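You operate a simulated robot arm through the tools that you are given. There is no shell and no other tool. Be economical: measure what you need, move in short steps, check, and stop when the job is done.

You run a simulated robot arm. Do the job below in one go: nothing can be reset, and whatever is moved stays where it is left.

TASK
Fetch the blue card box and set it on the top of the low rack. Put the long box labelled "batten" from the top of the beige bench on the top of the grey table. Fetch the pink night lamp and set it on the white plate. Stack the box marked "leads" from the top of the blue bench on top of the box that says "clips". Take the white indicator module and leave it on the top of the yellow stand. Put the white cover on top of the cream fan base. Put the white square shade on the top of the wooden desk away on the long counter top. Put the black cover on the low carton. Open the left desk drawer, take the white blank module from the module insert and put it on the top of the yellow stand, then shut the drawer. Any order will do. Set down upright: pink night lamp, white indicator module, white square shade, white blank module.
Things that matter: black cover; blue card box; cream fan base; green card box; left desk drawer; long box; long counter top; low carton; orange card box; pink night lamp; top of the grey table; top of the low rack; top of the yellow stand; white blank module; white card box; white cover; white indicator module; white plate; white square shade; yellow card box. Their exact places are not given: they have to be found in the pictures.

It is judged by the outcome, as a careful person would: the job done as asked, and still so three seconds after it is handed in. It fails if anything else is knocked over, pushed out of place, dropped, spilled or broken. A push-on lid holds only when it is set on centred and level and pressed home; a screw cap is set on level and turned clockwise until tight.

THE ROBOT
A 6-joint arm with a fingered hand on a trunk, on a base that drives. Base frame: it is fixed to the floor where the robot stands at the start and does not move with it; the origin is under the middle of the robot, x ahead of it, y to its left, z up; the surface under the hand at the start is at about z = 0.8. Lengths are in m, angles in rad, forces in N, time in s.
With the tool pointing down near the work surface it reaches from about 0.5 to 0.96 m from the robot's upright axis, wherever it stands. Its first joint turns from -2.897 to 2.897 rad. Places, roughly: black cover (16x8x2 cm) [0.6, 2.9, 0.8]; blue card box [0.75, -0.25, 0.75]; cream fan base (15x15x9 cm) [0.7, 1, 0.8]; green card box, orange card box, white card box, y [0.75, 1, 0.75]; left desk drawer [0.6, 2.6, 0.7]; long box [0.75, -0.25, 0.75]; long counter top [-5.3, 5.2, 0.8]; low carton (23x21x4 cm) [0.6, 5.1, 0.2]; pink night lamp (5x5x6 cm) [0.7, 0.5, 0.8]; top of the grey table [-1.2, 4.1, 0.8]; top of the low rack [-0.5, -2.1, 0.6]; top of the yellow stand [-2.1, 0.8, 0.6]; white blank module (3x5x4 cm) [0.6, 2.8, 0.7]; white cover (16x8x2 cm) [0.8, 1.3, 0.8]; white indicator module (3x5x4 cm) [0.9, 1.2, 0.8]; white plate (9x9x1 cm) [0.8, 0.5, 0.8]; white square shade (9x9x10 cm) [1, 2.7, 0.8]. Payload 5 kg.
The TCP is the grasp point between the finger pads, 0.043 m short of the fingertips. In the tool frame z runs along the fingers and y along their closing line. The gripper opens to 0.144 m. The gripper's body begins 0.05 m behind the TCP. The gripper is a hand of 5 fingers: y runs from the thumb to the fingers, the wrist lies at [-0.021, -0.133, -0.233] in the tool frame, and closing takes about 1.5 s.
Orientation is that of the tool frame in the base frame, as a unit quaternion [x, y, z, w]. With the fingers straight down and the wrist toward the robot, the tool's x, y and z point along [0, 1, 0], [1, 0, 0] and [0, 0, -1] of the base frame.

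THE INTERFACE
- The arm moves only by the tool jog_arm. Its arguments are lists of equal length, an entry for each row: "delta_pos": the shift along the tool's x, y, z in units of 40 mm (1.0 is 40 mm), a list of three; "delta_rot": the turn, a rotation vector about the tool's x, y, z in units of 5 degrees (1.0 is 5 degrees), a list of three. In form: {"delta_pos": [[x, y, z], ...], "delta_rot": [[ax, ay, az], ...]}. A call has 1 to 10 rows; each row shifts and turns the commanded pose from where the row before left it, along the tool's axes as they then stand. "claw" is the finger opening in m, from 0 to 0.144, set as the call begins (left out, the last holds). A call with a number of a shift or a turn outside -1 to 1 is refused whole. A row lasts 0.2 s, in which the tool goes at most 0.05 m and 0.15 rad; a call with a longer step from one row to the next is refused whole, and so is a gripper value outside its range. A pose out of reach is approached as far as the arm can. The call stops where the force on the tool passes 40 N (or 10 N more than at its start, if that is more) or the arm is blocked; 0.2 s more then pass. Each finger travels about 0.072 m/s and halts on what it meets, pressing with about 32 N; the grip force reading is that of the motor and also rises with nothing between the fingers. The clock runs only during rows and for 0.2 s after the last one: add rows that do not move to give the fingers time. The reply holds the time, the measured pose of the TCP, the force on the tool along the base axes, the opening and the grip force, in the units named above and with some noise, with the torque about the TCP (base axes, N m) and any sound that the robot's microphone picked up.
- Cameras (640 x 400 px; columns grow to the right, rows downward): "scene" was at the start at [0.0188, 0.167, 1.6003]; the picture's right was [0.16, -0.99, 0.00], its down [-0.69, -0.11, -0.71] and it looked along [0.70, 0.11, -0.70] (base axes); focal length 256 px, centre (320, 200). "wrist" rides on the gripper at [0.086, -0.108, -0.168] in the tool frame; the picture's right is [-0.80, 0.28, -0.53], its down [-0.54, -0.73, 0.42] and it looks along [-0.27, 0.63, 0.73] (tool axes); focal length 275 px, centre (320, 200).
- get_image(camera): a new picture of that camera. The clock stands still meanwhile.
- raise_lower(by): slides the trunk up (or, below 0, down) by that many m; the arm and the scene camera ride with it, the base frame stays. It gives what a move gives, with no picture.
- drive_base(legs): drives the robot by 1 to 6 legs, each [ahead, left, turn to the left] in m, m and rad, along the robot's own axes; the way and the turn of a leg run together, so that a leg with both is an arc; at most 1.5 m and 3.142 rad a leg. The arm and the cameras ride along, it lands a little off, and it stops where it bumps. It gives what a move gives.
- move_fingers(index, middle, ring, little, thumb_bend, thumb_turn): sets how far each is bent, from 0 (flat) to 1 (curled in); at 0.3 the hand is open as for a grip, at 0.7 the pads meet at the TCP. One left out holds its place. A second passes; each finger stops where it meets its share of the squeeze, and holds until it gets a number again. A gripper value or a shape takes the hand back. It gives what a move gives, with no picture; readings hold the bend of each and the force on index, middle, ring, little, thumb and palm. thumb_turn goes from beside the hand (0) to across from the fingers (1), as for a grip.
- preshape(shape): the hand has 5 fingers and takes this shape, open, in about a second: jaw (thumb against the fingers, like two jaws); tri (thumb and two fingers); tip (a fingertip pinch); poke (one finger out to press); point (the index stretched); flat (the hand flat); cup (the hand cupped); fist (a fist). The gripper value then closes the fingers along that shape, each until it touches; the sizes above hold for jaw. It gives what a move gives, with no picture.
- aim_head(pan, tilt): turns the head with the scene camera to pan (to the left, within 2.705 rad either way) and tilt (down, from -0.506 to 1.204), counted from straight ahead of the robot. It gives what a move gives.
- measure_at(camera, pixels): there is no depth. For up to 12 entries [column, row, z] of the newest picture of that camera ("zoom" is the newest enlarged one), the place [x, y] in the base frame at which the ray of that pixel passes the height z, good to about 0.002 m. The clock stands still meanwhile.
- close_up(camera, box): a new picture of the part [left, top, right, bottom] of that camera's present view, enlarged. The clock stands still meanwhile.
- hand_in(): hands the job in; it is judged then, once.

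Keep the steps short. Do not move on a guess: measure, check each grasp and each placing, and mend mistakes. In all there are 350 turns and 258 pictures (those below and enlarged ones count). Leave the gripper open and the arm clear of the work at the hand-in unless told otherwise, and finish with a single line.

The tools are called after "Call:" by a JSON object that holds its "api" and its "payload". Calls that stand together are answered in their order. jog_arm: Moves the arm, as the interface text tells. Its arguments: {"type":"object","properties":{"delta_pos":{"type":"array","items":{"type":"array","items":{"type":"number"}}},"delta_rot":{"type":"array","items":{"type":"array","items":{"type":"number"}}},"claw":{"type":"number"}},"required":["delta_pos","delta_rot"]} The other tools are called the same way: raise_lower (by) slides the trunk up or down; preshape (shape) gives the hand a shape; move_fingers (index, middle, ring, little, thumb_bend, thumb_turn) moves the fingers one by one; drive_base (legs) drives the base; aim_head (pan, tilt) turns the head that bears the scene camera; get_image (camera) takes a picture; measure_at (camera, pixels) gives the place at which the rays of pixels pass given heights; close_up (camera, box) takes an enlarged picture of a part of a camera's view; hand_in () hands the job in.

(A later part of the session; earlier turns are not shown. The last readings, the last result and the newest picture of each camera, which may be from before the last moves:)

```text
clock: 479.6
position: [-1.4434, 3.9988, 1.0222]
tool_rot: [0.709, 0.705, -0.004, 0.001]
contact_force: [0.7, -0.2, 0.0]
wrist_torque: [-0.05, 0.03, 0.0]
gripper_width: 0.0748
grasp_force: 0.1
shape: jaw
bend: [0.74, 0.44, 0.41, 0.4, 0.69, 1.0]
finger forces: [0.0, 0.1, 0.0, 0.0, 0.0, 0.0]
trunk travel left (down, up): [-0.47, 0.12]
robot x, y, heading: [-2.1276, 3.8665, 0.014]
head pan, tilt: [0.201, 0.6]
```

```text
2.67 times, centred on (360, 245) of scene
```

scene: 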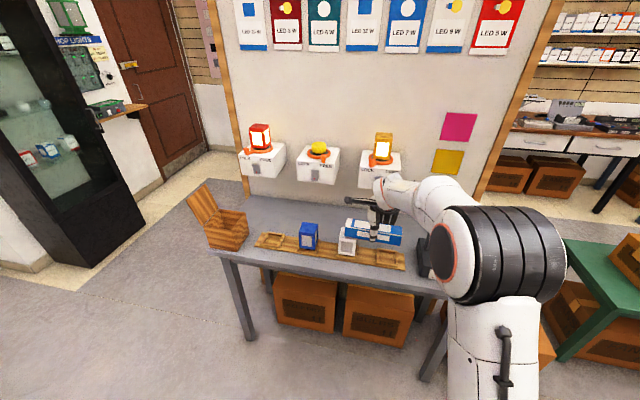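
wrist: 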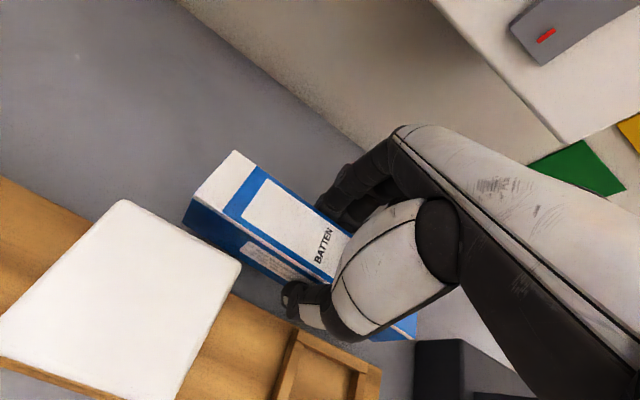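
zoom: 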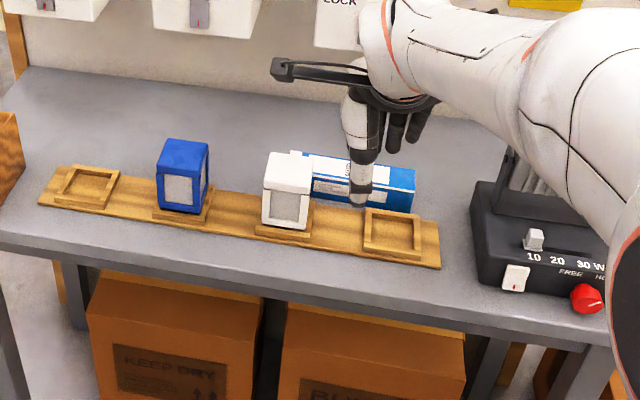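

The batten lies on the grey table. Last is the shade. New idea: the mirrored hand orientation (fingers right, thumb left, index edge up), which keeps the hand low under the rail. I retract, yaw the hand -90°, and drive to the desk's left part.

Call:
{"api": "jog_arm", "payload": {"delta_pos": [[0, -0.8, -0.5], [0, -0.8, -0.5], [0, -0.8, -0.5], [0, 0, 0], [0, 0, 0], [0, 0, 0], [0, 0, 0], [0, 0, 0], [0, 0, 0], [0, 0, 0]], "delta_rot": [[0, 0, 0], [0, 0, 0], [0, 0, 1], [0, 0, 1], [0, 0, 1], [0, 0, 1], [0, 0, 1], [0, 0, 1], [0, 0, 1], [0, 0, 1]]}}

Call:
{"api": "jog_arm", "payload": {"delta_pos": [[0, 0, 0], [0, 0, 0], [0, 0, 0], [0, 0, 0], [0, 0, 0], [0, 0, 0], [0, 0, 0], [0, 0, 0], [0, 0, 0], [0, 0, 0]], "delta_rot": [[0, 0, 1], [0, 0, 1], [0, 0, 1], [0, 0, 1], [0, 0, 1], [0, 0, 1], [0, 0, 1], [0, 0, 1], [0, 0, 1], [0, 0, 1]]}}

Call:
{"api": "drive_base", "payload": {"legs": [[0, -1.4, 0], [0, -0.74, 0], [1.5, 0, 0], [0.55, 0, 0], [0, 1.3, 0]]}}

```text
clock: 481.8
position: [-1.537, 3.9994, 1.0832]
tool_rot: [0.907, 0.42, -0.002, 0.002]
contact_force: [-0.6, 0.2, 0.8]
wrist_torque: [0.0, -0.03, 0.01]
gripper_width: 0.075
grasp_force: 0.2
shape: jaw
bend: [0.74, 0.44, 0.41, 0.4, 0.69, 1.0]
finger forces: [0.1, 0.0, 0.0, 0.0, 0.1, 0.1]
trunk travel left (down, up): [-0.47, 0.12]
robot x, y, heading: [-2.1288, 3.8658, 0.012]
head pan, tilt: [0.201, 0.6]
```

```text
clock: 484.0
position: [-1.5382, 4.0007, 1.0841]
tool_rot: [1.0, -0.003, -0.001, 0.004]
contact_force: [-0.6, 0.3, 0.4]
wrist_torque: [0.01, 0.0, 0.04]
gripper_width: 0.0749
grasp_force: 0.0
shape: jaw
bend: [0.74, 0.44, 0.41, 0.4, 0.69, 1.0]
finger forces: [0.0, 0.0, 0.0, 0.0, 0.0, 0.0]
trunk travel left (down, up): [-0.47, 0.12]
robot x, y, heading: [-2.1257, 3.8732, 0.004]
head pan, tilt: [0.201, 0.6]
```

```text
clock: 510.6
position: [0.538, 3.1703, 1.0848]
tool_rot: [1.0, -0.008, -0.002, 0.002]
contact_force: [-0.6, 0.2, -0.5]
wrist_torque: [0.04, 0.0, -0.03]
gripper_width: 0.075
grasp_force: 0.1
shape: jaw
bend: [0.74, 0.44, 0.41, 0.4, 0.69, 1.0]
finger forces: [0.1, 0.0, 0.0, 0.1, 0.0, 0.0]
trunk travel left (down, up): [-0.47, 0.12]
robot x, y, heading: [-0.0536, 3.0451, 0.003]
head pan, tilt: [0.201, 0.6]
```

Call:
{"api": "raise_lower", "payload": {"by": 0.1}}

Call:
{"api": "jog_arm", "payload": {"delta_pos": [[0, 1, 0], [0, 1, 0], [0, 1, 0], [0, 1, 0], [0, 1, 0], [0, 1, 0], [0, 1, 0], [0, 1, 0], [0, 1, 0], [0, 1, 0]], "delta_rot": [[0, 0, 0], [0, 0, 0], [0, 0, 0], [0, 0, 0], [0, 1, 0], [0, 1, 0], [0, 1, 0], [0, 1, 0], [0, 1, 0], [0, 1, 0]], "claw": 0.11}}

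Call:
{"api": "jog_arm", "payload": {"delta_pos": [[0, 0.78, 0], [0, 0.78, 0], [0, 0, 0], [0, 0, 0], [0, 0, 0], [0, 0, 0], [0, 0, 0], [0, 0, 0]], "delta_rot": [[0, 1, 0], [0, 1, 0], [0, 1, 0], [0, 1, 0], [0, 1, 0], [0, 1, 0], [0, 1, 0], [0, 1, 0]]}}

Call:
{"api": "get_image", "payload": {"camera": "wrist"}}

```text
clock: 511.9
position: [0.5377, 3.1702, 1.1839]
tool_rot: [1.0, -0.008, -0.001, 0.002]
contact_force: [0.7, -0.3, -0.7]
wrist_torque: [-0.01, -0.01, 0.01]
gripper_width: 0.0748
grasp_force: 0.0
shape: jaw
bend: [0.74, 0.44, 0.41, 0.4, 0.69, 1.0]
finger forces: [0.0, 0.0, 0.0, 0.0, 0.0, 0.0]
trunk travel left (down, up): [-0.57, 0.02]
robot x, y, heading: [-0.0518, 3.0447, -0.003]
head pan, tilt: [0.201, 0.6]
```

```text
clock: 514.1
position: [0.5322, 2.7696, 1.1846]
tool_rot: [0.966, -0.007, 0.258, 0.004]
contact_force: [-1.0, 0.6, 0.6]
wrist_torque: [-0.03, -0.01, -0.03]
gripper_width: 0.1098
grasp_force: 0.1
shape: jaw
bend: [0.26, 0.35, 0.33, 0.34, 0.55, 0.99]
finger forces: [0.0, 0.0, 0.0, 0.1, 0.0, 0.0]
trunk travel left (down, up): [-0.57, 0.02]
robot x, y, heading: [-0.0501, 3.0466, 0.007]
head pan, tilt: [0.201, 0.6]
```

```text
clock: 515.9
position: [0.5316, 2.7094, 1.197]
tool_rot: [0.899, -0.007, 0.438, 0.005]
contact_force: [0.8, -1.1, 0.7]
wrist_torque: [-0.03, 0.01, 0.01]
gripper_width: 0.11
grasp_force: 0.0
shape: jaw
bend: [0.26, 0.35, 0.33, 0.34, 0.55, 0.99]
finger forces: [0.0, 0.0, 0.1, 0.0, 0.1, 0.1]
out of reach, approached as far as the arm can: row 5, 6, 7, 8
trunk travel left (down, up): [-0.57, 0.02]
robot x, y, heading: [-0.0499, 3.0433, 0.003]
head pan, tilt: [0.201, 0.6]
```

```text
39 pictures are left
```

wrist: 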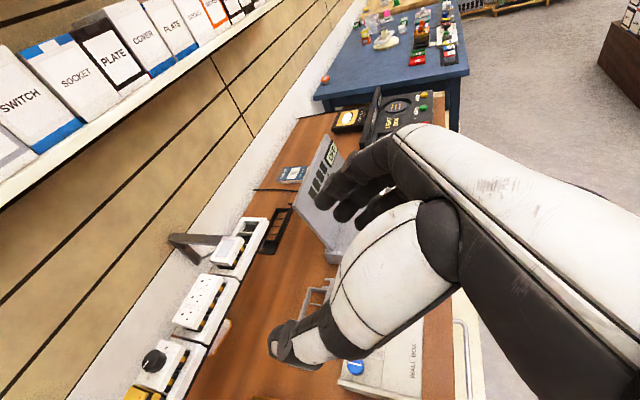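

The pitch is limited when close and high. I lower the trunk 0.22 and extend forward to (0.74, 0.93), where it should reach the full pitch.

Call:
{"api": "raise_lower", "payload": {"by": -0.2}}

Call:
{"api": "jog_arm", "payload": {"delta_pos": [[0.163, 0, 0.863], [0.163, 0, 0.863], [0.163, 0, 0.863], [0.163, 0, 0.863], [0.163, 0, 0.863]], "delta_rot": [[0, 0, 0], [0, 0, 0], [0, 0, 0], [0, 0, 0], [0, 0, 0]]}}

Call:
{"api": "aim_head", "payload": {"pan": -0.35, "tilt": 0.45}}

Call:
{"api": "get_image", "payload": {"camera": "scene"}}

```text
clock: 518.1
position: [0.5324, 2.7095, 0.996]
tool_rot: [0.899, -0.007, 0.438, 0.006]
contact_force: [-0.2, 0.4, -0.3]
wrist_torque: [0.0, 0.01, 0.0]
gripper_width: 0.1099
grasp_force: 0.1
shape: jaw
bend: [0.26, 0.35, 0.33, 0.34, 0.55, 0.99]
finger forces: [0.0, 0.0, 0.1, 0.0, 0.0, 0.1]
trunk travel left (down, up): [-0.37, 0.22]
robot x, y, heading: [-0.0501, 3.0431, 0.003]
head pan, tilt: [0.201, 0.6]
```

```text
clock: 519.3
position: [0.694, 2.7076, 0.9288]
tool_rot: [0.901, -0.01, 0.433, 0.004]
contact_force: [0.7, -0.4, 1.2]
wrist_torque: [-0.01, -0.02, 0.01]
gripper_width: 0.1098
grasp_force: 0.2
shape: jaw
bend: [0.26, 0.35, 0.33, 0.34, 0.55, 0.99]
finger forces: [0.1, 0.1, 0.1, 0.0, 0.1, 0.0]
out of reach, approached as far as the arm can: row 1, 2, 3
trunk travel left (down, up): [-0.37, 0.22]
robot x, y, heading: [-0.0489, 3.0456, 0.001]
head pan, tilt: [0.201, 0.6]
```

```text
clock: 520.2
position: [0.6934, 2.7069, 0.9309]
tool_rot: [0.901, -0.008, 0.433, 0.004]
contact_force: [-0.2, -0.5, 0.0]
wrist_torque: [0.0, 0.01, 0.0]
gripper_width: 0.1099
grasp_force: 0.1
shape: jaw
bend: [0.26, 0.35, 0.33, 0.34, 0.55, 0.99]
finger forces: [0.0, 0.0, 0.0, 0.0, 0.0, 0.0]
trunk travel left (down, up): [-0.37, 0.22]
robot x, y, heading: [-0.0511, 3.0436, 0.007]
head pan, tilt: [-0.351, 0.45]
```

```text
38 pictures are left
```

scene: 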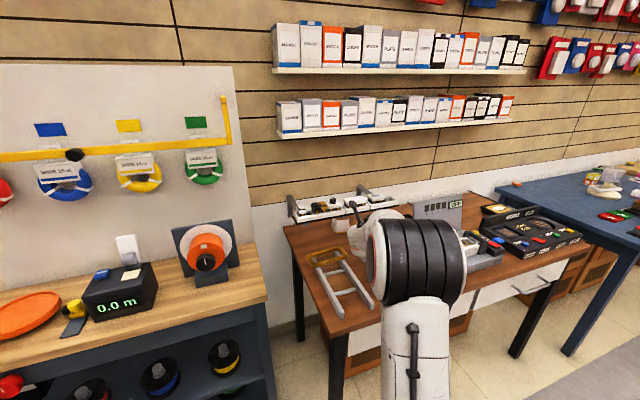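

The pitch is 51° now. I try adding the missing 18° at this extended position.

Call:
{"api": "jog_arm", "payload": {"delta_pos": [[0, 0, 0], [0, 0, 0], [0, 0, 0], [0, 0, 0]], "delta_rot": [[0, 1, 0], [0, 1, 0], [0, 1, 0], [0, 0.7, 0]]}}

Call:
{"api": "get_image", "payload": {"camera": "wrist"}}

```text
clock: 521.2
position: [0.6929, 2.7084, 0.928]
tool_rot: [0.902, -0.009, 0.433, 0.004]
contact_force: [0.7, -0.7, 0.1]
wrist_torque: [-0.02, -0.01, -0.03]
gripper_width: 0.1097
grasp_force: 0.1
shape: jaw
bend: [0.26, 0.35, 0.33, 0.34, 0.55, 0.99]
finger forces: [0.1, 0.0, 0.0, 0.0, 0.0, 0.0]
out of reach, approached as far as the arm can: row 1, 2, 3, 4
trunk travel left (down, up): [-0.37, 0.22]
robot x, y, heading: [-0.0536, 3.0455, 0.003]
head pan, tilt: [-0.351, 0.45]
```

```text
37 pictures are left
```

wrist: 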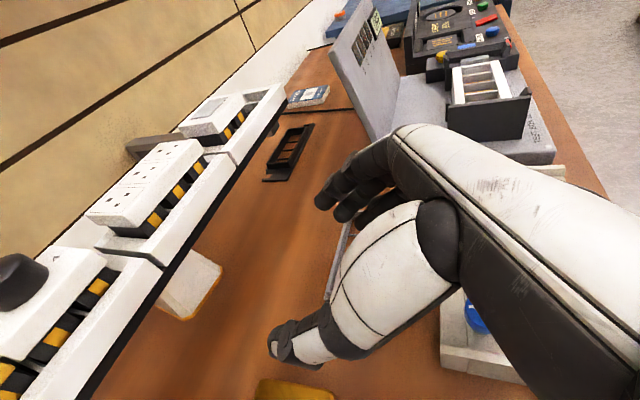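

A wrist limit blocks more pitch here. I try a stance further left (mirror of the earlier working stance): raise, drive back/left, reach right.

Call:
{"api": "raise_lower", "payload": {"by": 0.2}}

Call:
{"api": "drive_base", "payload": {"legs": [[-0.2, 0.4, 0]]}}

Call:
{"api": "jog_arm", "payload": {"delta_pos": [[0, 1, 0], [0, 1, 0], [0, 1, 0], [0, 1, 0], [0, 1, 0], [0, 1, 0], [0, 1, 0], [0, 1, 0], [0, 1, 0], [0, 1, 0]], "delta_rot": [[0, 0, 0], [0, 0, 0], [0, 0, 0], [0, 0, 0], [0, 0, 0], [0, 0, 0], [0, 0, 0], [0, 0, 0], [0, 0, 0], [0, 0, 0]]}}

Call:
{"api": "jog_arm", "payload": {"delta_pos": [[0, 0, 0], [0, 0, 0], [0, 0, 0], [0, 0, 0]], "delta_rot": [[0, 1, 0], [0, 1, 0], [0, 1, 0], [0, 0.7, 0]]}}

```text
clock: 523.4
position: [0.6937, 2.7078, 1.1299]
tool_rot: [0.901, -0.009, 0.433, 0.005]
contact_force: [-0.3, 0.2, 0.7]
wrist_torque: [0.01, 0.0, 0.01]
gripper_width: 0.1097
grasp_force: 0.0
shape: jaw
bend: [0.26, 0.35, 0.33, 0.34, 0.55, 0.99]
finger forces: [0.0, 0.1, 0.0, 0.0, 0.1, 0.1]
trunk travel left (down, up): [-0.57, 0.02]
robot x, y, heading: [-0.0506, 3.0462, 0.002]
head pan, tilt: [-0.351, 0.45]
```

```text
clock: 526.1
position: [0.4912, 3.1058, 1.1295]
tool_rot: [0.901, -0.008, 0.433, 0.004]
contact_force: [0.3, 0.4, -0.5]
wrist_torque: [-0.02, -0.01, -0.01]
gripper_width: 0.1097
grasp_force: 0.1
shape: jaw
bend: [0.26, 0.35, 0.33, 0.34, 0.55, 0.99]
finger forces: [0.1, 0.1, 0.0, 0.0, 0.1, 0.0]
trunk travel left (down, up): [-0.57, 0.02]
robot x, y, heading: [-0.2531, 3.4473, 0.004]
head pan, tilt: [-0.351, 0.45]
```

```text
clock: 528.3
position: [0.4768, 2.711, 1.1353]
tool_rot: [0.901, -0.007, 0.435, 0.007]
contact_force: [0.5, 0.3, 12.9]
wrist_torque: [0.04, 0.91, 0.07]
gripper_width: 0.1098
grasp_force: 0.1
shape: jaw
bend: [0.26, 0.35, 0.33, 0.33, 0.55, 0.99]
finger forces: [0.0, 0.0, 0.1, 0.0, 0.0, 0.0]
out of reach, approached as far as the arm can: row 10
trunk travel left (down, up): [-0.57, 0.02]
robot x, y, heading: [-0.2502, 3.4432, -0.001]
head pan, tilt: [-0.351, 0.45]
```

```text
clock: 529.3
position: [0.4754, 2.7124, 1.127]
tool_rot: [0.821, -0.007, 0.571, 0.006]
contact_force: [-0.1, -0.4, 0.0]
wrist_torque: [0.01, 0.0, 0.02]
gripper_width: 0.1098
grasp_force: 0.2
shape: jaw
bend: [0.26, 0.35, 0.33, 0.33, 0.55, 0.99]
finger forces: [0.1, 0.0, 0.0, 0.0, 0.1, 0.0]
trunk travel left (down, up): [-0.57, 0.02]
robot x, y, heading: [-0.2526, 3.4445, -0.002]
head pan, tilt: [-0.351, 0.45]
```

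The pitch of 70° is reached with this stance. I move the base nearer, keeping the hand clear, and re-centre y.

Call:
{"api": "drive_base", "payload": {"legs": [[0.25, -0.15, 0]]}}

Call:
{"api": "jog_arm", "payload": {"delta_pos": [[0, -0.93, 0], [0, -0.93, 0], [0, -0.93, 0], [0, -0.93, 0]], "delta_rot": [[0, 0, 0], [0, 0, 0], [0, 0, 0], [0, 0, 0]]}}

```text
clock: 531.3
position: [0.7266, 2.5632, 1.1269]
tool_rot: [0.82, -0.008, 0.572, 0.006]
contact_force: [1.1, 0.3, 0.2]
wrist_torque: [-0.01, 0.0, 0.02]
gripper_width: 0.1101
grasp_force: 0.0
shape: jaw
bend: [0.26, 0.35, 0.33, 0.33, 0.55, 0.99]
finger forces: [0.0, 0.0, 0.0, 0.0, 0.1, 0.0]
trunk travel left (down, up): [-0.57, 0.02]
robot x, y, heading: [-0.001, 3.2949, 0.006]
head pan, tilt: [-0.351, 0.45]
```

```text
clock: 532.3
position: [0.7292, 2.7109, 1.1268]
tool_rot: [0.82, -0.008, 0.572, 0.007]
contact_force: [-0.2, -1.1, 0.9]
wrist_torque: [-0.02, 0.06, -0.01]
gripper_width: 0.1101
grasp_force: 0.0
shape: jaw
bend: [0.26, 0.35, 0.33, 0.33, 0.55, 0.99]
finger forces: [0.1, 0.0, 0.1, 0.0, 0.0, 0.0]
trunk travel left (down, up): [-0.57, 0.02]
robot x, y, heading: [-0.0018, 3.2927, 0.001]
head pan, tilt: [-0.351, 0.45]
```

Call:
{"api": "raise_lower", "payload": {"by": -0.185}}

Call:
{"api": "aim_head", "payload": {"pan": -0.6, "tilt": 0.45}}

Call:
{"api": "get_image", "payload": {"camera": "wrist"}}

Call:
{"api": "close_up", "payload": {"camera": "scene", "box": [240, 150, 480, 300]}}

```text
clock: 534.3
position: [0.7282, 2.7109, 0.9412]
tool_rot: [0.82, -0.009, 0.572, 0.006]
contact_force: [-0.5, -0.2, 0.2]
wrist_torque: [0.0, -0.02, -0.01]
gripper_width: 0.11
grasp_force: 0.1
shape: jaw
bend: [0.26, 0.35, 0.33, 0.33, 0.55, 0.99]
finger forces: [0.0, 0.0, 0.1, 0.0, 0.0, 0.0]
trunk travel left (down, up): [-0.385, 0.205]
robot x, y, heading: [-0.0052, 3.2924, 0.004]
head pan, tilt: [-0.351, 0.45]
```

```text
clock: 535.1
position: [0.7293, 2.7112, 0.9422]
tool_rot: [0.82, -0.009, 0.572, 0.006]
contact_force: [1.3, -0.2, -0.1]
wrist_torque: [0.0, -0.04, -0.01]
gripper_width: 0.1098
grasp_force: 0.1
shape: jaw
bend: [0.26, 0.35, 0.33, 0.33, 0.55, 0.99]
finger forces: [0.1, 0.1, 0.0, 0.1, 0.0, 0.0]
trunk travel left (down, up): [-0.385, 0.205]
robot x, y, heading: [-0.0057, 3.294, -0.001]
head pan, tilt: [-0.6, 0.45]
```

```text
36 pictures are left
```

wrist: 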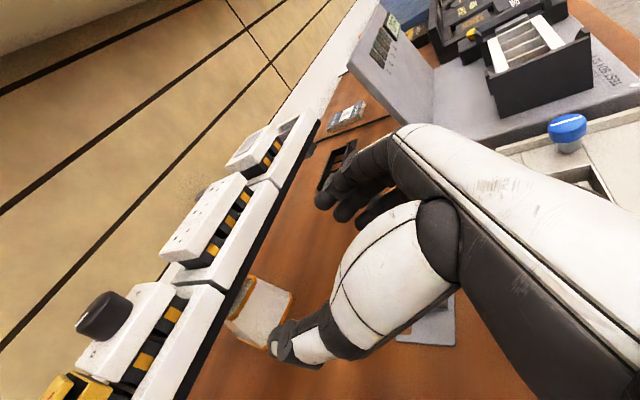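

```text
2.67 times, centred on (360, 225) of scene
```

zoom: 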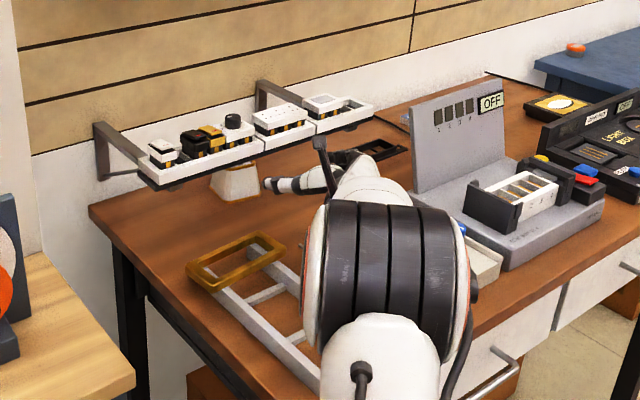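

Clear so far. I advance to (0.82, 0.905).

Call:
{"api": "jog_arm", "payload": {"delta_pos": [[-0.03, 0, 0.818], [-0.03, 0, 0.818], [-0.03, 0, 0.818]], "delta_rot": [[0, 0, 0], [0, 0, 0], [0, 0, 0]]}}

Call:
{"api": "get_image", "payload": {"camera": "wrist"}}

Call:
{"api": "close_up", "payload": {"camera": "scene", "box": [270, 170, 430, 270]}}

```text
clock: 535.9
position: [0.812, 2.6933, 0.9065]
tool_rot: [0.82, -0.004, 0.572, -0.003]
contact_force: [0.6, -0.1, 0.0]
wrist_torque: [0.0, 0.0, -0.01]
gripper_width: 0.1097
grasp_force: 0.0
shape: jaw
bend: [0.26, 0.35, 0.33, 0.33, 0.55, 0.99]
finger forces: [0.0, 0.0, 0.0, 0.0, 0.0, 0.0]
out of reach, approached as far as the arm can: row 2, 3
trunk travel left (down, up): [-0.385, 0.205]
robot x, y, heading: [-0.0035, 3.2891, -0.0]
head pan, tilt: [-0.6, 0.45]
```

```text
34 pictures are left
```

wrist: 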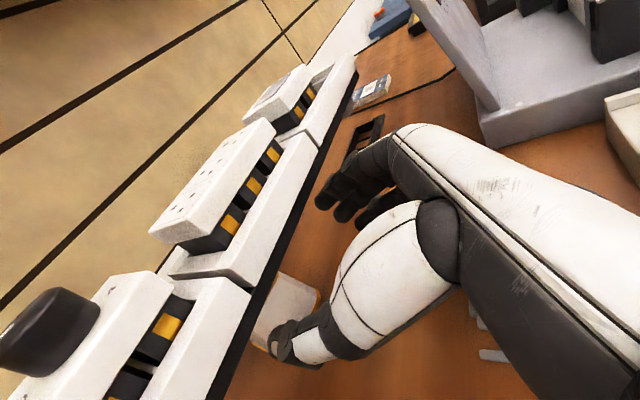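

```text
4.00 times, centred on (350, 220) of scene
```

zoom: 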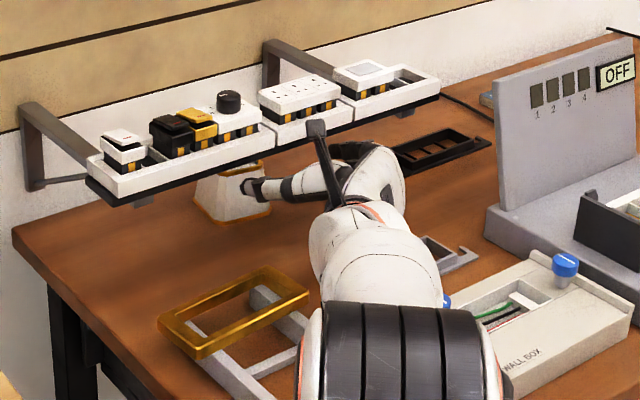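

Reach limit here. I back off, bring the base 8 cm closer, and re-centre.

Call:
{"api": "jog_arm", "payload": {"delta_pos": [[0.03, 0, -0.85], [0.03, 0, -0.85], [0.03, 0, -0.85]], "delta_rot": [[0, 0, 0], [0, 0, 0], [0, 0, 0]]}}

Call:
{"api": "drive_base", "payload": {"legs": [[0.09, -0.06, 0]]}}

```text
clock: 536.7
position: [0.7166, 2.6961, 0.9463]
tool_rot: [0.82, -0.008, 0.572, 0.006]
contact_force: [-0.5, 0.0, -0.1]
wrist_torque: [-0.02, -0.06, -0.01]
gripper_width: 0.11
grasp_force: 0.1
shape: jaw
bend: [0.26, 0.35, 0.33, 0.33, 0.55, 0.99]
finger forces: [0.0, 0.0, 0.0, 0.0, 0.1, 0.0]
trunk travel left (down, up): [-0.385, 0.205]
robot x, y, heading: [-0.0032, 3.2953, -0.002]
head pan, tilt: [-0.6, 0.45]
```

```text
clock: 537.9
position: [0.8078, 2.6357, 0.9399]
tool_rot: [0.822, -0.01, 0.57, 0.003]
contact_force: [-9.6, 3.4, -22.4]
wrist_torque: [1.06, -0.35, -0.48]
gripper_width: 0.1096
grasp_force: 0.2
shape: jaw
bend: [0.27, 0.35, 0.33, 0.33, 0.55, 1.0]
finger forces: [24.6, 0.0, 0.1, 0.1, 2.4, 0.0]
trunk travel left (down, up): [-0.385, 0.205]
robot x, y, heading: [0.0885, 3.2342, -0.002]
head pan, tilt: [-0.6, 0.45]
```

The index finger touches the rail's underside. I lower and back off a little, then inspect.

Call:
{"api": "jog_arm", "payload": {"delta_pos": [[-0.4, 0, 0], [-0.2, 0, -0.35]], "delta_rot": [[0, 0, 0], [0, 0, 0]]}}

Call:
{"api": "close_up", "payload": {"camera": "scene", "box": [250, 170, 410, 270]}}

Call:
{"api": "get_image", "payload": {"camera": "wrist"}}

```text
clock: 538.5
position: [0.7844, 2.6366, 0.9234]
tool_rot: [0.822, -0.01, 0.569, 0.003]
contact_force: [-0.3, -0.2, 0.3]
wrist_torque: [0.01, -0.05, 0.02]
gripper_width: 0.1101
grasp_force: 0.2
shape: jaw
bend: [0.26, 0.35, 0.33, 0.33, 0.55, 0.99]
finger forces: [0.1, 0.1, 0.0, 0.0, 0.0, 0.1]
trunk travel left (down, up): [-0.385, 0.205]
robot x, y, heading: [0.0861, 3.2329, 0.003]
head pan, tilt: [-0.6, 0.45]
```

```text
4.00 times, centred on (330, 220) of scene
```

zoom: 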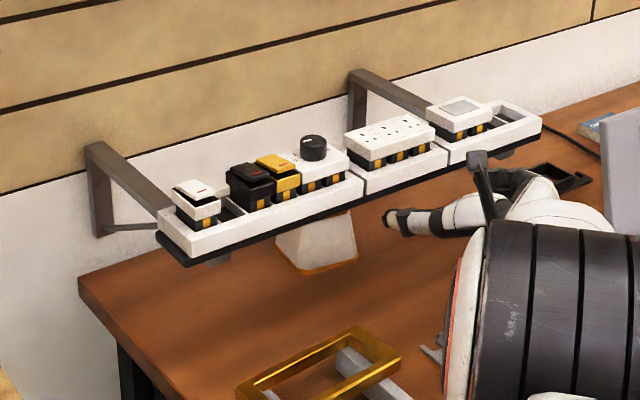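

```text
31 pictures are left
```

wrist: 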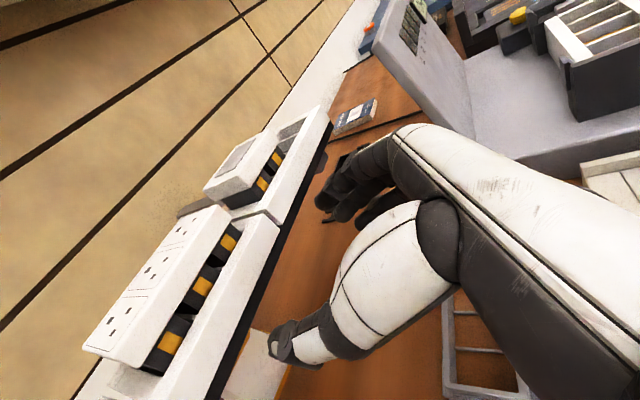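

Rail contents are fine. I re-centre in y (+7 cm) and advance lower to (0.86, 0.872).

Call:
{"api": "jog_arm", "payload": {"delta_pos": [[0, -0.86, 0], [0, -0.86, 0], [-0.187, 0, 0.735], [-0.187, 0, 0.735], [-0.187, 0, 0.735]], "delta_rot": [[0, 0, 0], [0, 0, 0], [0, 0, 0], [0, 0, 0], [0, 0, 0]]}}

Call:
{"api": "close_up", "payload": {"camera": "scene", "box": [250, 170, 410, 270]}}

Call:
{"api": "get_image", "payload": {"camera": "wrist"}}

```text
clock: 539.7
position: [0.8384, 2.6779, 0.8706]
tool_rot: [0.821, -0.002, 0.572, -0.005]
contact_force: [0.0, 0.8, 0.7]
wrist_torque: [0.01, 0.02, 0.03]
gripper_width: 0.1099
grasp_force: 0.0
shape: jaw
bend: [0.26, 0.35, 0.33, 0.33, 0.55, 0.99]
finger forces: [0.1, 0.0, 0.0, 0.0, 0.0, 0.0]
out of reach, approached as far as the arm can: row 3, 4, 5
trunk travel left (down, up): [-0.385, 0.205]
robot x, y, heading: [0.09, 3.2365, 0.003]
head pan, tilt: [-0.6, 0.45]
```

```text
4.00 times, centred on (330, 220) of scene
```

zoom: 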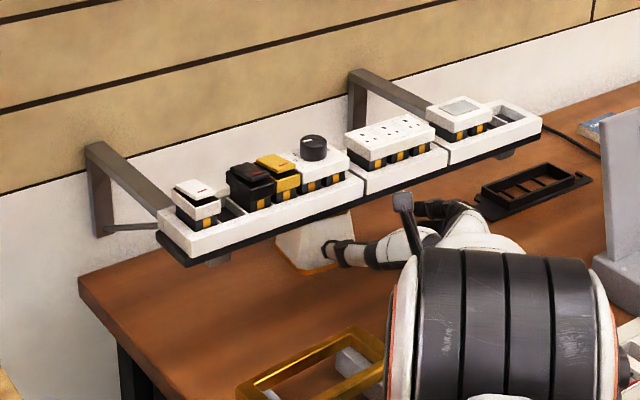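

```text
29 pictures are left
```

wrist: 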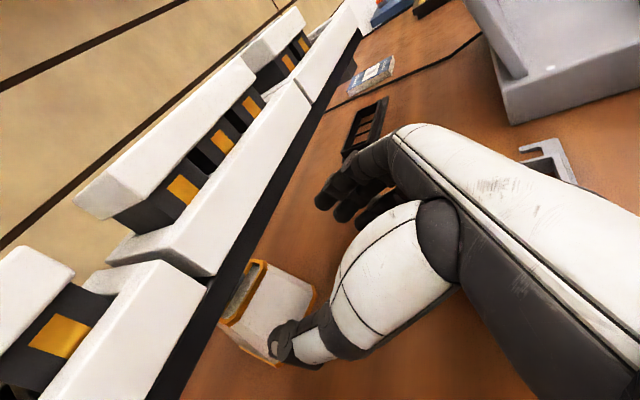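

A joint limit pulled y off by 3 cm. I shift the base 5 cm left to relieve it and check the pose.

Call:
{"api": "drive_base", "payload": {"legs": [[0, 0.05, 0]]}}

Call:
{"api": "jog_arm", "payload": {"delta_pos": [[0, 0, 0]], "delta_rot": [[0, 0, 0]]}}

```text
clock: 540.6
position: [0.8368, 2.7274, 0.8703]
tool_rot: [0.821, -0.001, 0.571, -0.005]
contact_force: [0.3, -0.5, -0.5]
wrist_torque: [0.06, 0.01, 0.0]
gripper_width: 0.1099
grasp_force: 0.1
shape: jaw
bend: [0.26, 0.35, 0.33, 0.33, 0.55, 0.99]
finger forces: [0.1, 0.1, 0.0, 0.1, 0.0, 0.0]
trunk travel left (down, up): [-0.385, 0.205]
robot x, y, heading: [0.0858, 3.283, 0.002]
head pan, tilt: [-0.6, 0.45]
```

```text
clock: 541.0
position: [0.8368, 2.7277, 0.8713]
tool_rot: [0.821, -0.002, 0.571, -0.004]
contact_force: [0.2, 0.2, 0.2]
wrist_torque: [0.0, -0.01, 0.01]
gripper_width: 0.1099
grasp_force: 0.2
shape: jaw
bend: [0.26, 0.35, 0.33, 0.33, 0.55, 0.99]
finger forces: [0.0, 0.1, 0.0, 0.1, 0.1, 0.0]
trunk travel left (down, up): [-0.385, 0.205]
robot x, y, heading: [0.0862, 3.2866, 0.0]
head pan, tilt: [-0.6, 0.45]
```

Call:
{"api": "jog_arm", "payload": {"delta_pos": [[0, 0.5, 0], [0.23, 0, 0.69], [0.23, 0, 0.69]], "delta_rot": [[0, 0, 0], [0, 0, 0], [0, 0, 0]]}}

Call:
{"api": "close_up", "payload": {"camera": "wrist", "box": [150, 180, 390, 380]}}

```text
clock: 541.8
position: [0.8918, 2.7027, 0.869]
tool_rot: [0.821, 0.002, 0.571, -0.01]
contact_force: [-1.1, -0.1, -0.1]
wrist_torque: [0.01, 0.0, 0.01]
gripper_width: 0.1099
grasp_force: 0.0
shape: jaw
bend: [0.26, 0.35, 0.33, 0.33, 0.55, 0.99]
finger forces: [0.1, 0.1, 0.0, 0.1, 0.0, 0.0]
out of reach, approached as far as the arm can: row 3
trunk travel left (down, up): [-0.385, 0.205]
robot x, y, heading: [0.0855, 3.2828, -0.001]
head pan, tilt: [-0.6, 0.45]
```

```text
2.00 times, centred on (270, 280) of wrist
```

zoom: 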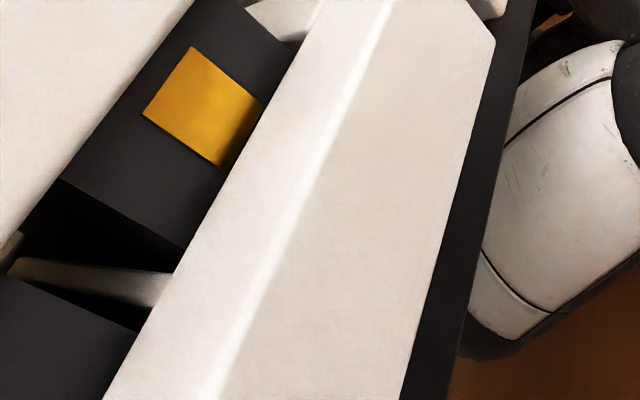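

No contact at all: the hand is around the shade's front. I creep 1.2 cm more with the base, then close.

Call:
{"api": "drive_base", "payload": {"legs": [[0.012, 0.004, 0]]}}

Call:
{"api": "jog_arm", "payload": {"delta_pos": [[0, 0, 0], [0, 0, 0], [0, 0, 0], [0, 0, 0], [0, 0, 0], [0, 0, 0]], "delta_rot": [[0, 0, 0], [0, 0, 0], [0, 0, 0], [0, 0, 0], [0, 0, 0], [0, 0, 0]], "claw": 0.03}}

Call:
{"api": "close_up", "payload": {"camera": "scene", "box": [250, 170, 410, 270]}}

```text
clock: 542.6
position: [0.9049, 2.7058, 0.8701]
tool_rot: [0.82, 0.002, 0.572, -0.009]
contact_force: [-0.3, 0.0, 0.8]
wrist_torque: [0.01, 0.01, 0.04]
gripper_width: 0.1103
grasp_force: 0.0
shape: jaw
bend: [0.26, 0.35, 0.33, 0.33, 0.55, 0.99]
finger forces: [0.0, 0.0, 0.0, 0.0, 0.0, 0.0]
trunk travel left (down, up): [-0.385, 0.205]
robot x, y, heading: [0.0967, 3.2911, 0.006]
head pan, tilt: [-0.6, 0.45]
```

```text
clock: 544.0
position: [0.9046, 2.7061, 0.8695]
tool_rot: [0.821, 0.002, 0.571, -0.008]
contact_force: [0.4, 0.0, 1.1]
wrist_torque: [-0.01, -0.02, -0.04]
gripper_width: 0.0623
grasp_force: 31.9
shape: jaw
bend: [0.74, 0.47, 0.44, 0.46, 0.72, 1.0]
finger forces: [15.4, 8.3, 3.4, 0.0, 27.8, 0.0]
trunk travel left (down, up): [-0.385, 0.205]
robot x, y, heading: [0.0998, 3.2906, -0.003]
head pan, tilt: [-0.6, 0.45]
```

```text
4.00 times, centred on (330, 220) of scene
```

zoom: 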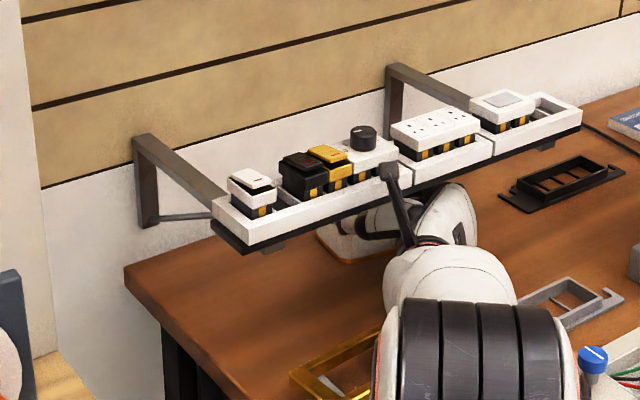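

Gripped (0.062 wide, all forces good). I lift 1.2 cm with the trunk and pull out with the base in stages.

Call:
{"api": "raise_lower", "payload": {"by": 0.012}}

Call:
{"api": "drive_base", "payload": {"legs": [[-0.06, 0, 0]]}}

Call:
{"api": "raise_lower", "payload": {"by": 0.026}}

Call:
{"api": "close_up", "payload": {"camera": "scene", "box": [250, 170, 410, 270]}}

```text
clock: 544.6
position: [0.9038, 2.7065, 0.8812]
tool_rot: [0.821, 0.002, 0.571, -0.009]
contact_force: [0.3, -0.4, -1.4]
wrist_torque: [-0.02, 0.03, -0.03]
gripper_width: 0.0625
grasp_force: 31.5
shape: jaw
bend: [0.74, 0.47, 0.44, 0.46, 0.72, 1.0]
finger forces: [15.4, 8.4, 3.4, 0.0, 27.8, 0.1]
trunk travel left (down, up): [-0.397, 0.193]
robot x, y, heading: [0.0965, 3.2862, 0.006]
head pan, tilt: [-0.6, 0.45]
```

```text
clock: 545.6
position: [0.8438, 2.707, 0.8817]
tool_rot: [0.82, 0.003, 0.572, -0.009]
contact_force: [-0.7, -0.2, -0.8]
wrist_torque: [0.01, 0.07, 0.05]
gripper_width: 0.0624
grasp_force: 31.6
shape: jaw
bend: [0.74, 0.47, 0.44, 0.46, 0.72, 1.0]
finger forces: [15.3, 8.4, 3.5, 0.0, 27.7, 0.1]
trunk travel left (down, up): [-0.397, 0.193]
robot x, y, heading: [0.0373, 3.2921, 0.003]
head pan, tilt: [-0.6, 0.45]
```

```text
clock: 546.3
position: [0.8436, 2.7061, 0.9077]
tool_rot: [0.821, 0.002, 0.571, -0.009]
contact_force: [0.1, -0.3, -1.0]
wrist_torque: [0.01, 0.04, 0.01]
gripper_width: 0.0626
grasp_force: 31.5
shape: jaw
bend: [0.74, 0.47, 0.44, 0.46, 0.72, 1.0]
finger forces: [15.3, 8.3, 3.6, 0.0, 27.8, 0.2]
trunk travel left (down, up): [-0.423, 0.167]
robot x, y, heading: [0.0371, 3.2866, -0.0]
head pan, tilt: [-0.6, 0.45]
```

```text
4.00 times, centred on (330, 220) of scene
```

zoom: 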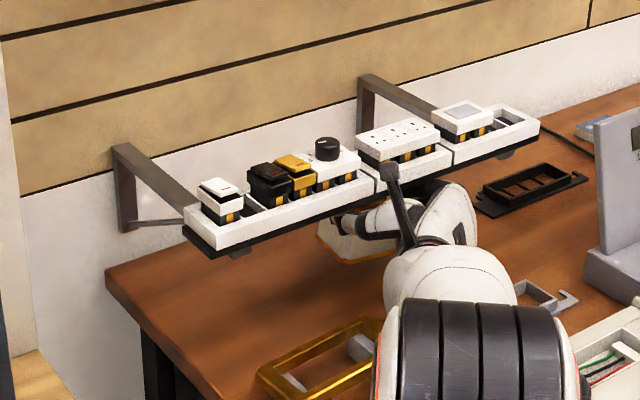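

The shade comes along upright. I continue: pull back 11 cm, raise 5 cm, pull back more.

Call:
{"api": "drive_base", "payload": {"legs": [[-0.11, 0, 0]]}}

Call:
{"api": "raise_lower", "payload": {"by": 0.06}}

Call:
{"api": "drive_base", "payload": {"legs": [[-0.35, 0, 0]]}}

Call:
{"api": "get_image", "payload": {"camera": "scene"}}

Call:
{"api": "get_image", "payload": {"camera": "wrist"}}

```text
clock: 547.5
position: [0.733, 2.7058, 0.9084]
tool_rot: [0.82, 0.003, 0.572, -0.009]
contact_force: [0.0, -0.7, -1.9]
wrist_torque: [0.03, 0.03, 0.02]
gripper_width: 0.0625
grasp_force: 32.2
shape: jaw
bend: [0.74, 0.47, 0.44, 0.46, 0.72, 1.0]
finger forces: [15.3, 8.4, 3.5, 0.0, 27.8, 0.0]
trunk travel left (down, up): [-0.423, 0.167]
robot x, y, heading: [-0.0741, 3.2883, 0.006]
head pan, tilt: [-0.6, 0.45]
```

```text
clock: 548.5
position: [0.7328, 2.7054, 0.9632]
tool_rot: [0.822, 0.001, 0.569, -0.01]
contact_force: [-7.1, 0.1, -14.1]
wrist_torque: [0.11, 0.85, -0.05]
gripper_width: 0.0621
grasp_force: 32.1
shape: jaw
bend: [0.74, 0.47, 0.43, 0.46, 0.72, 1.0]
finger forces: [12.9, 8.3, 4.6, 3.5, 28.8, 0.1]
trunk travel left (down, up): [-0.483, 0.107]
robot x, y, heading: [-0.0707, 3.2894, -0.001]
head pan, tilt: [-0.6, 0.45]
```

```text
clock: 550.8
position: [0.3827, 2.7043, 0.9683]
tool_rot: [0.82, 0.001, 0.572, -0.009]
contact_force: [-0.5, -0.2, -1.2]
wrist_torque: [0.0, 0.02, 0.02]
gripper_width: 0.0614
grasp_force: 31.6
shape: jaw
bend: [0.74, 0.47, 0.44, 0.46, 0.72, 1.0]
finger forces: [16.6, 7.4, 3.4, 0.1, 27.5, 0.0]
trunk travel left (down, up): [-0.483, 0.107]
robot x, y, heading: [-0.4223, 3.2888, -0.004]
head pan, tilt: [-0.6, 0.45]
```

```text
25 pictures are left
```

scene: 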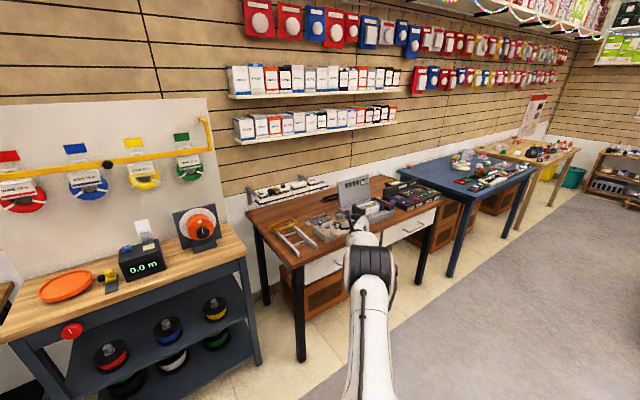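

```text
24 pictures are left
```

wrist: 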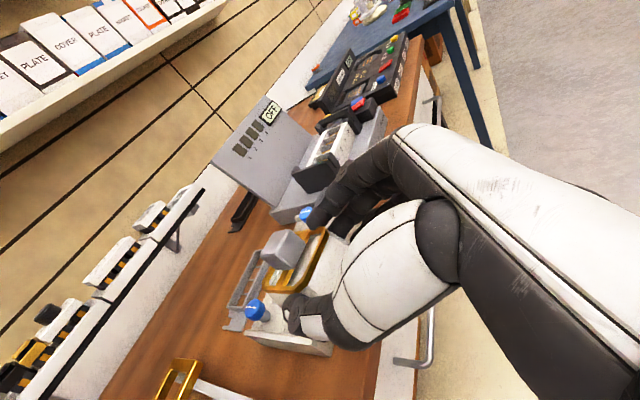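

The shade is out. I raise the trunk and begin the drive to the long counter.

Call:
{"api": "raise_lower", "payload": {"by": 0.1}}

Call:
{"api": "drive_base", "payload": {"legs": [[0.02, -1.42, 0], [-1.5, 0, 0], [-0.4, 0, 0], [0, 1.2, 0], [-1.2, 0.3, 0]]}}

Call:
{"api": "aim_head", "payload": {"pan": 2.6, "tilt": 0.35}}

Call:
{"api": "get_image", "payload": {"camera": "scene"}}

```text
clock: 552.1
position: [0.3839, 2.7042, 1.068]
tool_rot: [0.82, 0.001, 0.572, -0.009]
contact_force: [0.8, -0.3, -0.8]
wrist_torque: [0.0, 0.04, 0.03]
gripper_width: 0.061
grasp_force: 32.2
shape: jaw
bend: [0.74, 0.47, 0.44, 0.46, 0.72, 1.0]
finger forces: [16.6, 7.4, 3.4, 0.3, 27.4, 0.0]
trunk travel left (down, up): [-0.583, 0.007]
robot x, y, heading: [-0.4239, 3.2886, -0.001]
head pan, tilt: [-0.6, 0.45]
```

```text
clock: 579.8
position: [-2.6925, 2.8158, 1.0684]
tool_rot: [0.821, -0.002, 0.571, -0.006]
contact_force: [-0.7, 0.0, -1.4]
wrist_torque: [0.03, 0.07, -0.01]
gripper_width: 0.0612
grasp_force: 32.0
shape: jaw
bend: [0.74, 0.47, 0.44, 0.46, 0.72, 1.0]
finger forces: [16.6, 7.4, 3.4, 0.3, 27.4, 0.1]
trunk travel left (down, up): [-0.583, 0.007]
robot x, y, heading: [-3.4923, 3.4077, -0.015]
head pan, tilt: [-0.6, 0.45]
```

```text
clock: 582.5
position: [-2.6927, 2.8149, 1.0684]
tool_rot: [0.821, -0.002, 0.571, -0.005]
contact_force: [0.1, -0.8, -1.6]
wrist_torque: [0.05, 0.02, -0.02]
gripper_width: 0.0613
grasp_force: 31.9
shape: jaw
bend: [0.74, 0.47, 0.44, 0.46, 0.72, 1.0]
finger forces: [16.6, 7.4, 3.4, 0.1, 27.4, 0.1]
trunk travel left (down, up): [-0.583, 0.007]
robot x, y, heading: [-3.4945, 3.4088, -0.011]
head pan, tilt: [2.601, 0.351]
```

```text
23 pictures are left
```

scene: 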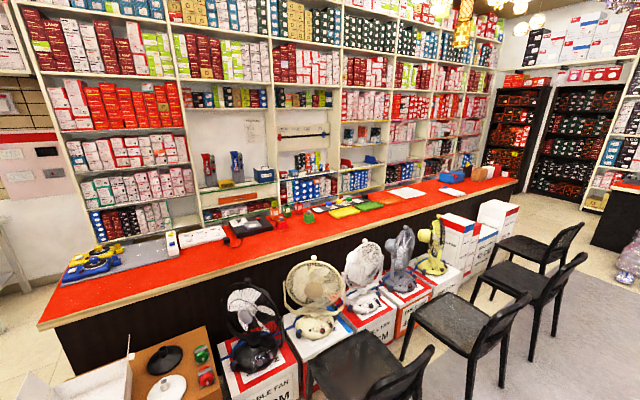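

I measure the counter's edge, end and obstacles.

Call:
{"api": "measure_at", "payload": {"camera": "scene", "pixels": [[45, 325, 0.8], [330, 240, 0.8], [517, 181, 0.8], [460, 182, 0.8], [475, 198, 0.8], [500, 245, 0.0], [420, 330, 0.45], [545, 280, 0.45], [500, 205, 0.45], [280, 390, 0.0], [470, 300, 0.0], [585, 225, 0.0]]}}

Call:
{"api": "close_up", "payload": {"camera": "scene", "box": [380, 140, 600, 290]}}

```text
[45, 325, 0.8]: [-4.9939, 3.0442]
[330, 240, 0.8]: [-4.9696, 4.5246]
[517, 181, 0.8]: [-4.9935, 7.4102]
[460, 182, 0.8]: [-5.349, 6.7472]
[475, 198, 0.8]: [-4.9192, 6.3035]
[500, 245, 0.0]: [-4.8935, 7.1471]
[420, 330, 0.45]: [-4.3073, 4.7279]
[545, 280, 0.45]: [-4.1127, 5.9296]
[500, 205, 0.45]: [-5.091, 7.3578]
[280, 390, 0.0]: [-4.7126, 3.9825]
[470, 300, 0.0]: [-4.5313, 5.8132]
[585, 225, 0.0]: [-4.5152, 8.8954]
```

```text
2.67 times, centred on (490, 215) of scene
```

zoom: 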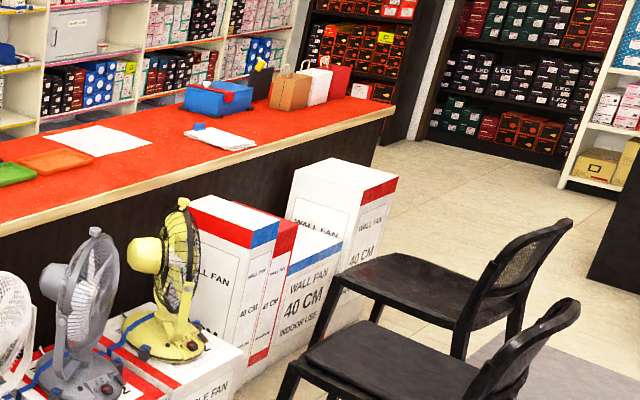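

The counter's front edge is at x≈-4.97. Near its left part (y≈3.5–3.8) there are only low cartons in front. I measure a free red spot there.

Call:
{"api": "measure_at", "payload": {"camera": "scene", "pixels": [[215, 275, 0.8], [260, 262, 0.8], [175, 262, 0.8], [235, 240, 0.8], [220, 385, 0.0], [130, 352, 0.3], [205, 330, 0.3], [245, 350, 0.5]]}}

Call:
{"api": "drive_base", "payload": {"legs": [[0, 0, -3.13], [0.5, 0.35, 0]]}}

Call:
{"api": "aim_head", "payload": {"pan": -0.3, "tilt": 0.55}}

Call:
{"api": "get_image", "payload": {"camera": "scene"}}

```text
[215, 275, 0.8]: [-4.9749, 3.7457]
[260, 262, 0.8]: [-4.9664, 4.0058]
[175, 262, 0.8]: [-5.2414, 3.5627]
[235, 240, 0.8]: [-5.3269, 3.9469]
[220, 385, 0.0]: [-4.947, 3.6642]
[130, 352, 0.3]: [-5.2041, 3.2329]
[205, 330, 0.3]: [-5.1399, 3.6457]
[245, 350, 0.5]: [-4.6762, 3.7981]
```

```text
clock: 593.2
position: [-4.799, 3.6216, 1.0671]
tool_rot: [-0.007, 0.82, -0.012, -0.572]
contact_force: [-0.3, -0.7, -1.7]
wrist_torque: [-0.01, -0.03, -0.02]
gripper_width: 0.0607
grasp_force: 31.9
shape: jaw
bend: [0.74, 0.48, 0.44, 0.46, 0.72, 1.0]
finger forces: [15.9, 7.3, 3.5, 0.0, 26.8, 0.0]
trunk travel left (down, up): [-0.583, 0.007]
robot x, y, heading: [-3.9849, 3.0494, -3.129]
head pan, tilt: [2.601, 0.351]
```

```text
clock: 595.8
position: [-4.7981, 3.6221, 1.0671]
tool_rot: [-0.008, 0.82, -0.013, -0.572]
contact_force: [0.4, -0.3, -0.6]
wrist_torque: [-0.01, -0.07, 0.0]
gripper_width: 0.0609
grasp_force: 32.1
shape: jaw
bend: [0.74, 0.48, 0.44, 0.46, 0.72, 1.0]
finger forces: [15.9, 7.2, 3.5, 0.1, 26.8, 0.1]
trunk travel left (down, up): [-0.583, 0.007]
robot x, y, heading: [-3.9835, 3.0477, -3.125]
head pan, tilt: [-0.3, 0.55]
```

```text
21 pictures are left
```

scene: 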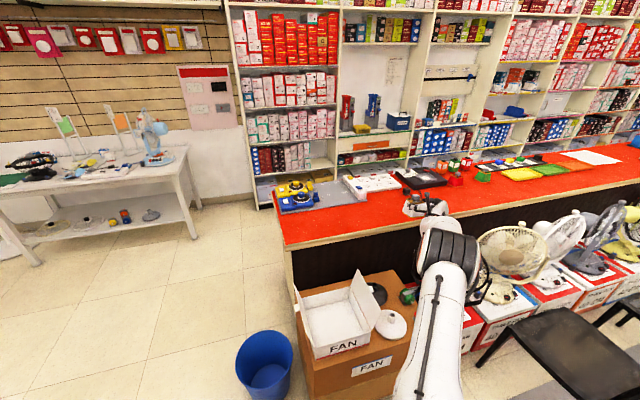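

I measure the spot ahead of the hand and the obstacles.

Call:
{"api": "measure_at", "payload": {"camera": "scene", "pixels": [[350, 233, 0.8], [415, 220, 0.8], [420, 190, 0.82], [398, 175, 0.82], [440, 187, 0.8], [312, 358, 0.5], [405, 310, 0.55], [265, 395, 0.0], [380, 215, 0.8], [375, 192, 0.8]]}}

Call:
{"api": "close_up", "payload": {"camera": "scene", "box": [340, 150, 500, 260]}}

Call:
{"api": "get_image", "payload": {"camera": "wrist"}}

```text
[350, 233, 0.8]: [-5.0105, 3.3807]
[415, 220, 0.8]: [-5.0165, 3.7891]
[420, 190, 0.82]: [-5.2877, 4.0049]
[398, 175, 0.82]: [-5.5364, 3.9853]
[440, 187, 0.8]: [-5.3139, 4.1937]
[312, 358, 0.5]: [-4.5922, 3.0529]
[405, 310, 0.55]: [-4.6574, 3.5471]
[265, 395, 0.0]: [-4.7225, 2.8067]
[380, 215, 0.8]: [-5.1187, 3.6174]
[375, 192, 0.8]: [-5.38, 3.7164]
```

```text
3.64 times, centred on (420, 205) of scene
```

zoom: 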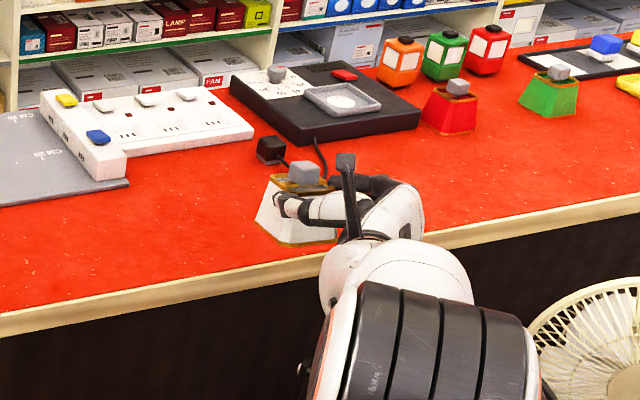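

```text
19 pictures are left
```

wrist: 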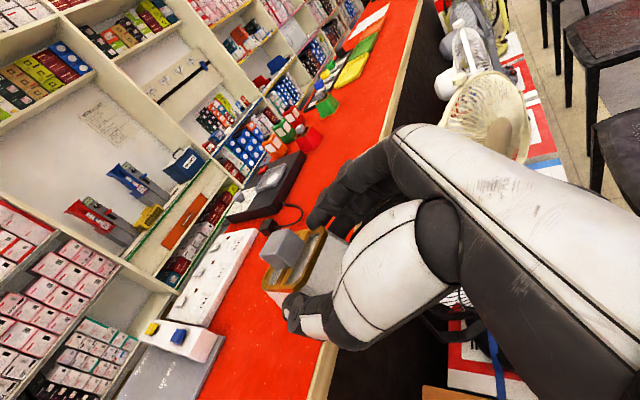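

The shade hangs upright over a free red area. I drive forward 0.235 so it is over (-5.09, 3.62), then lower.

Call:
{"api": "drive_base", "payload": {"legs": [[0.235, 0, 0]]}}

Call:
{"api": "raise_lower", "payload": {"by": -0.17}}

Call:
{"api": "close_up", "payload": {"camera": "scene", "box": [340, 130, 500, 240]}}

```text
clock: 597.4
position: [-5.0003, 3.6182, 1.0679]
tool_rot: [-0.008, 0.821, -0.013, -0.571]
contact_force: [0.3, -0.5, -1.4]
wrist_torque: [0.0, -0.11, 0.01]
gripper_width: 0.0609
grasp_force: 32.2
shape: jaw
bend: [0.74, 0.48, 0.44, 0.46, 0.72, 1.0]
finger forces: [16.0, 7.3, 3.5, 0.1, 26.9, 0.1]
trunk travel left (down, up): [-0.583, 0.007]
robot x, y, heading: [-4.1875, 3.0486, -3.124]
head pan, tilt: [-0.3, 0.55]
stopped in leg 1: the robot was blocked; the commanded pose is now the measured one
```

```text
clock: 599.3
position: [-5.0001, 3.6187, 0.8981]
tool_rot: [-0.009, 0.82, -0.012, -0.572]
contact_force: [2.2, -0.6, 2.2]
wrist_torque: [0.15, 0.14, -0.02]
gripper_width: 0.0608
grasp_force: 31.9
shape: jaw
bend: [0.74, 0.48, 0.44, 0.46, 0.72, 1.0]
finger forces: [17.2, 7.5, 3.4, 0.0, 27.9, 0.1]
trunk travel left (down, up): [-0.413, 0.177]
robot x, y, heading: [-4.1835, 3.0482, -3.125]
head pan, tilt: [-0.3, 0.55]
```

```text
3.64 times, centred on (420, 185) of scene
```

zoom: 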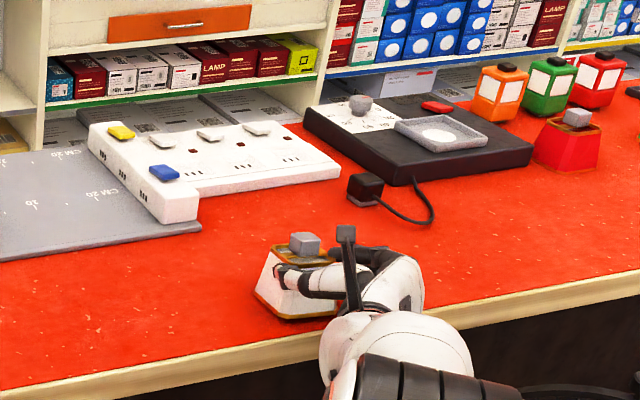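

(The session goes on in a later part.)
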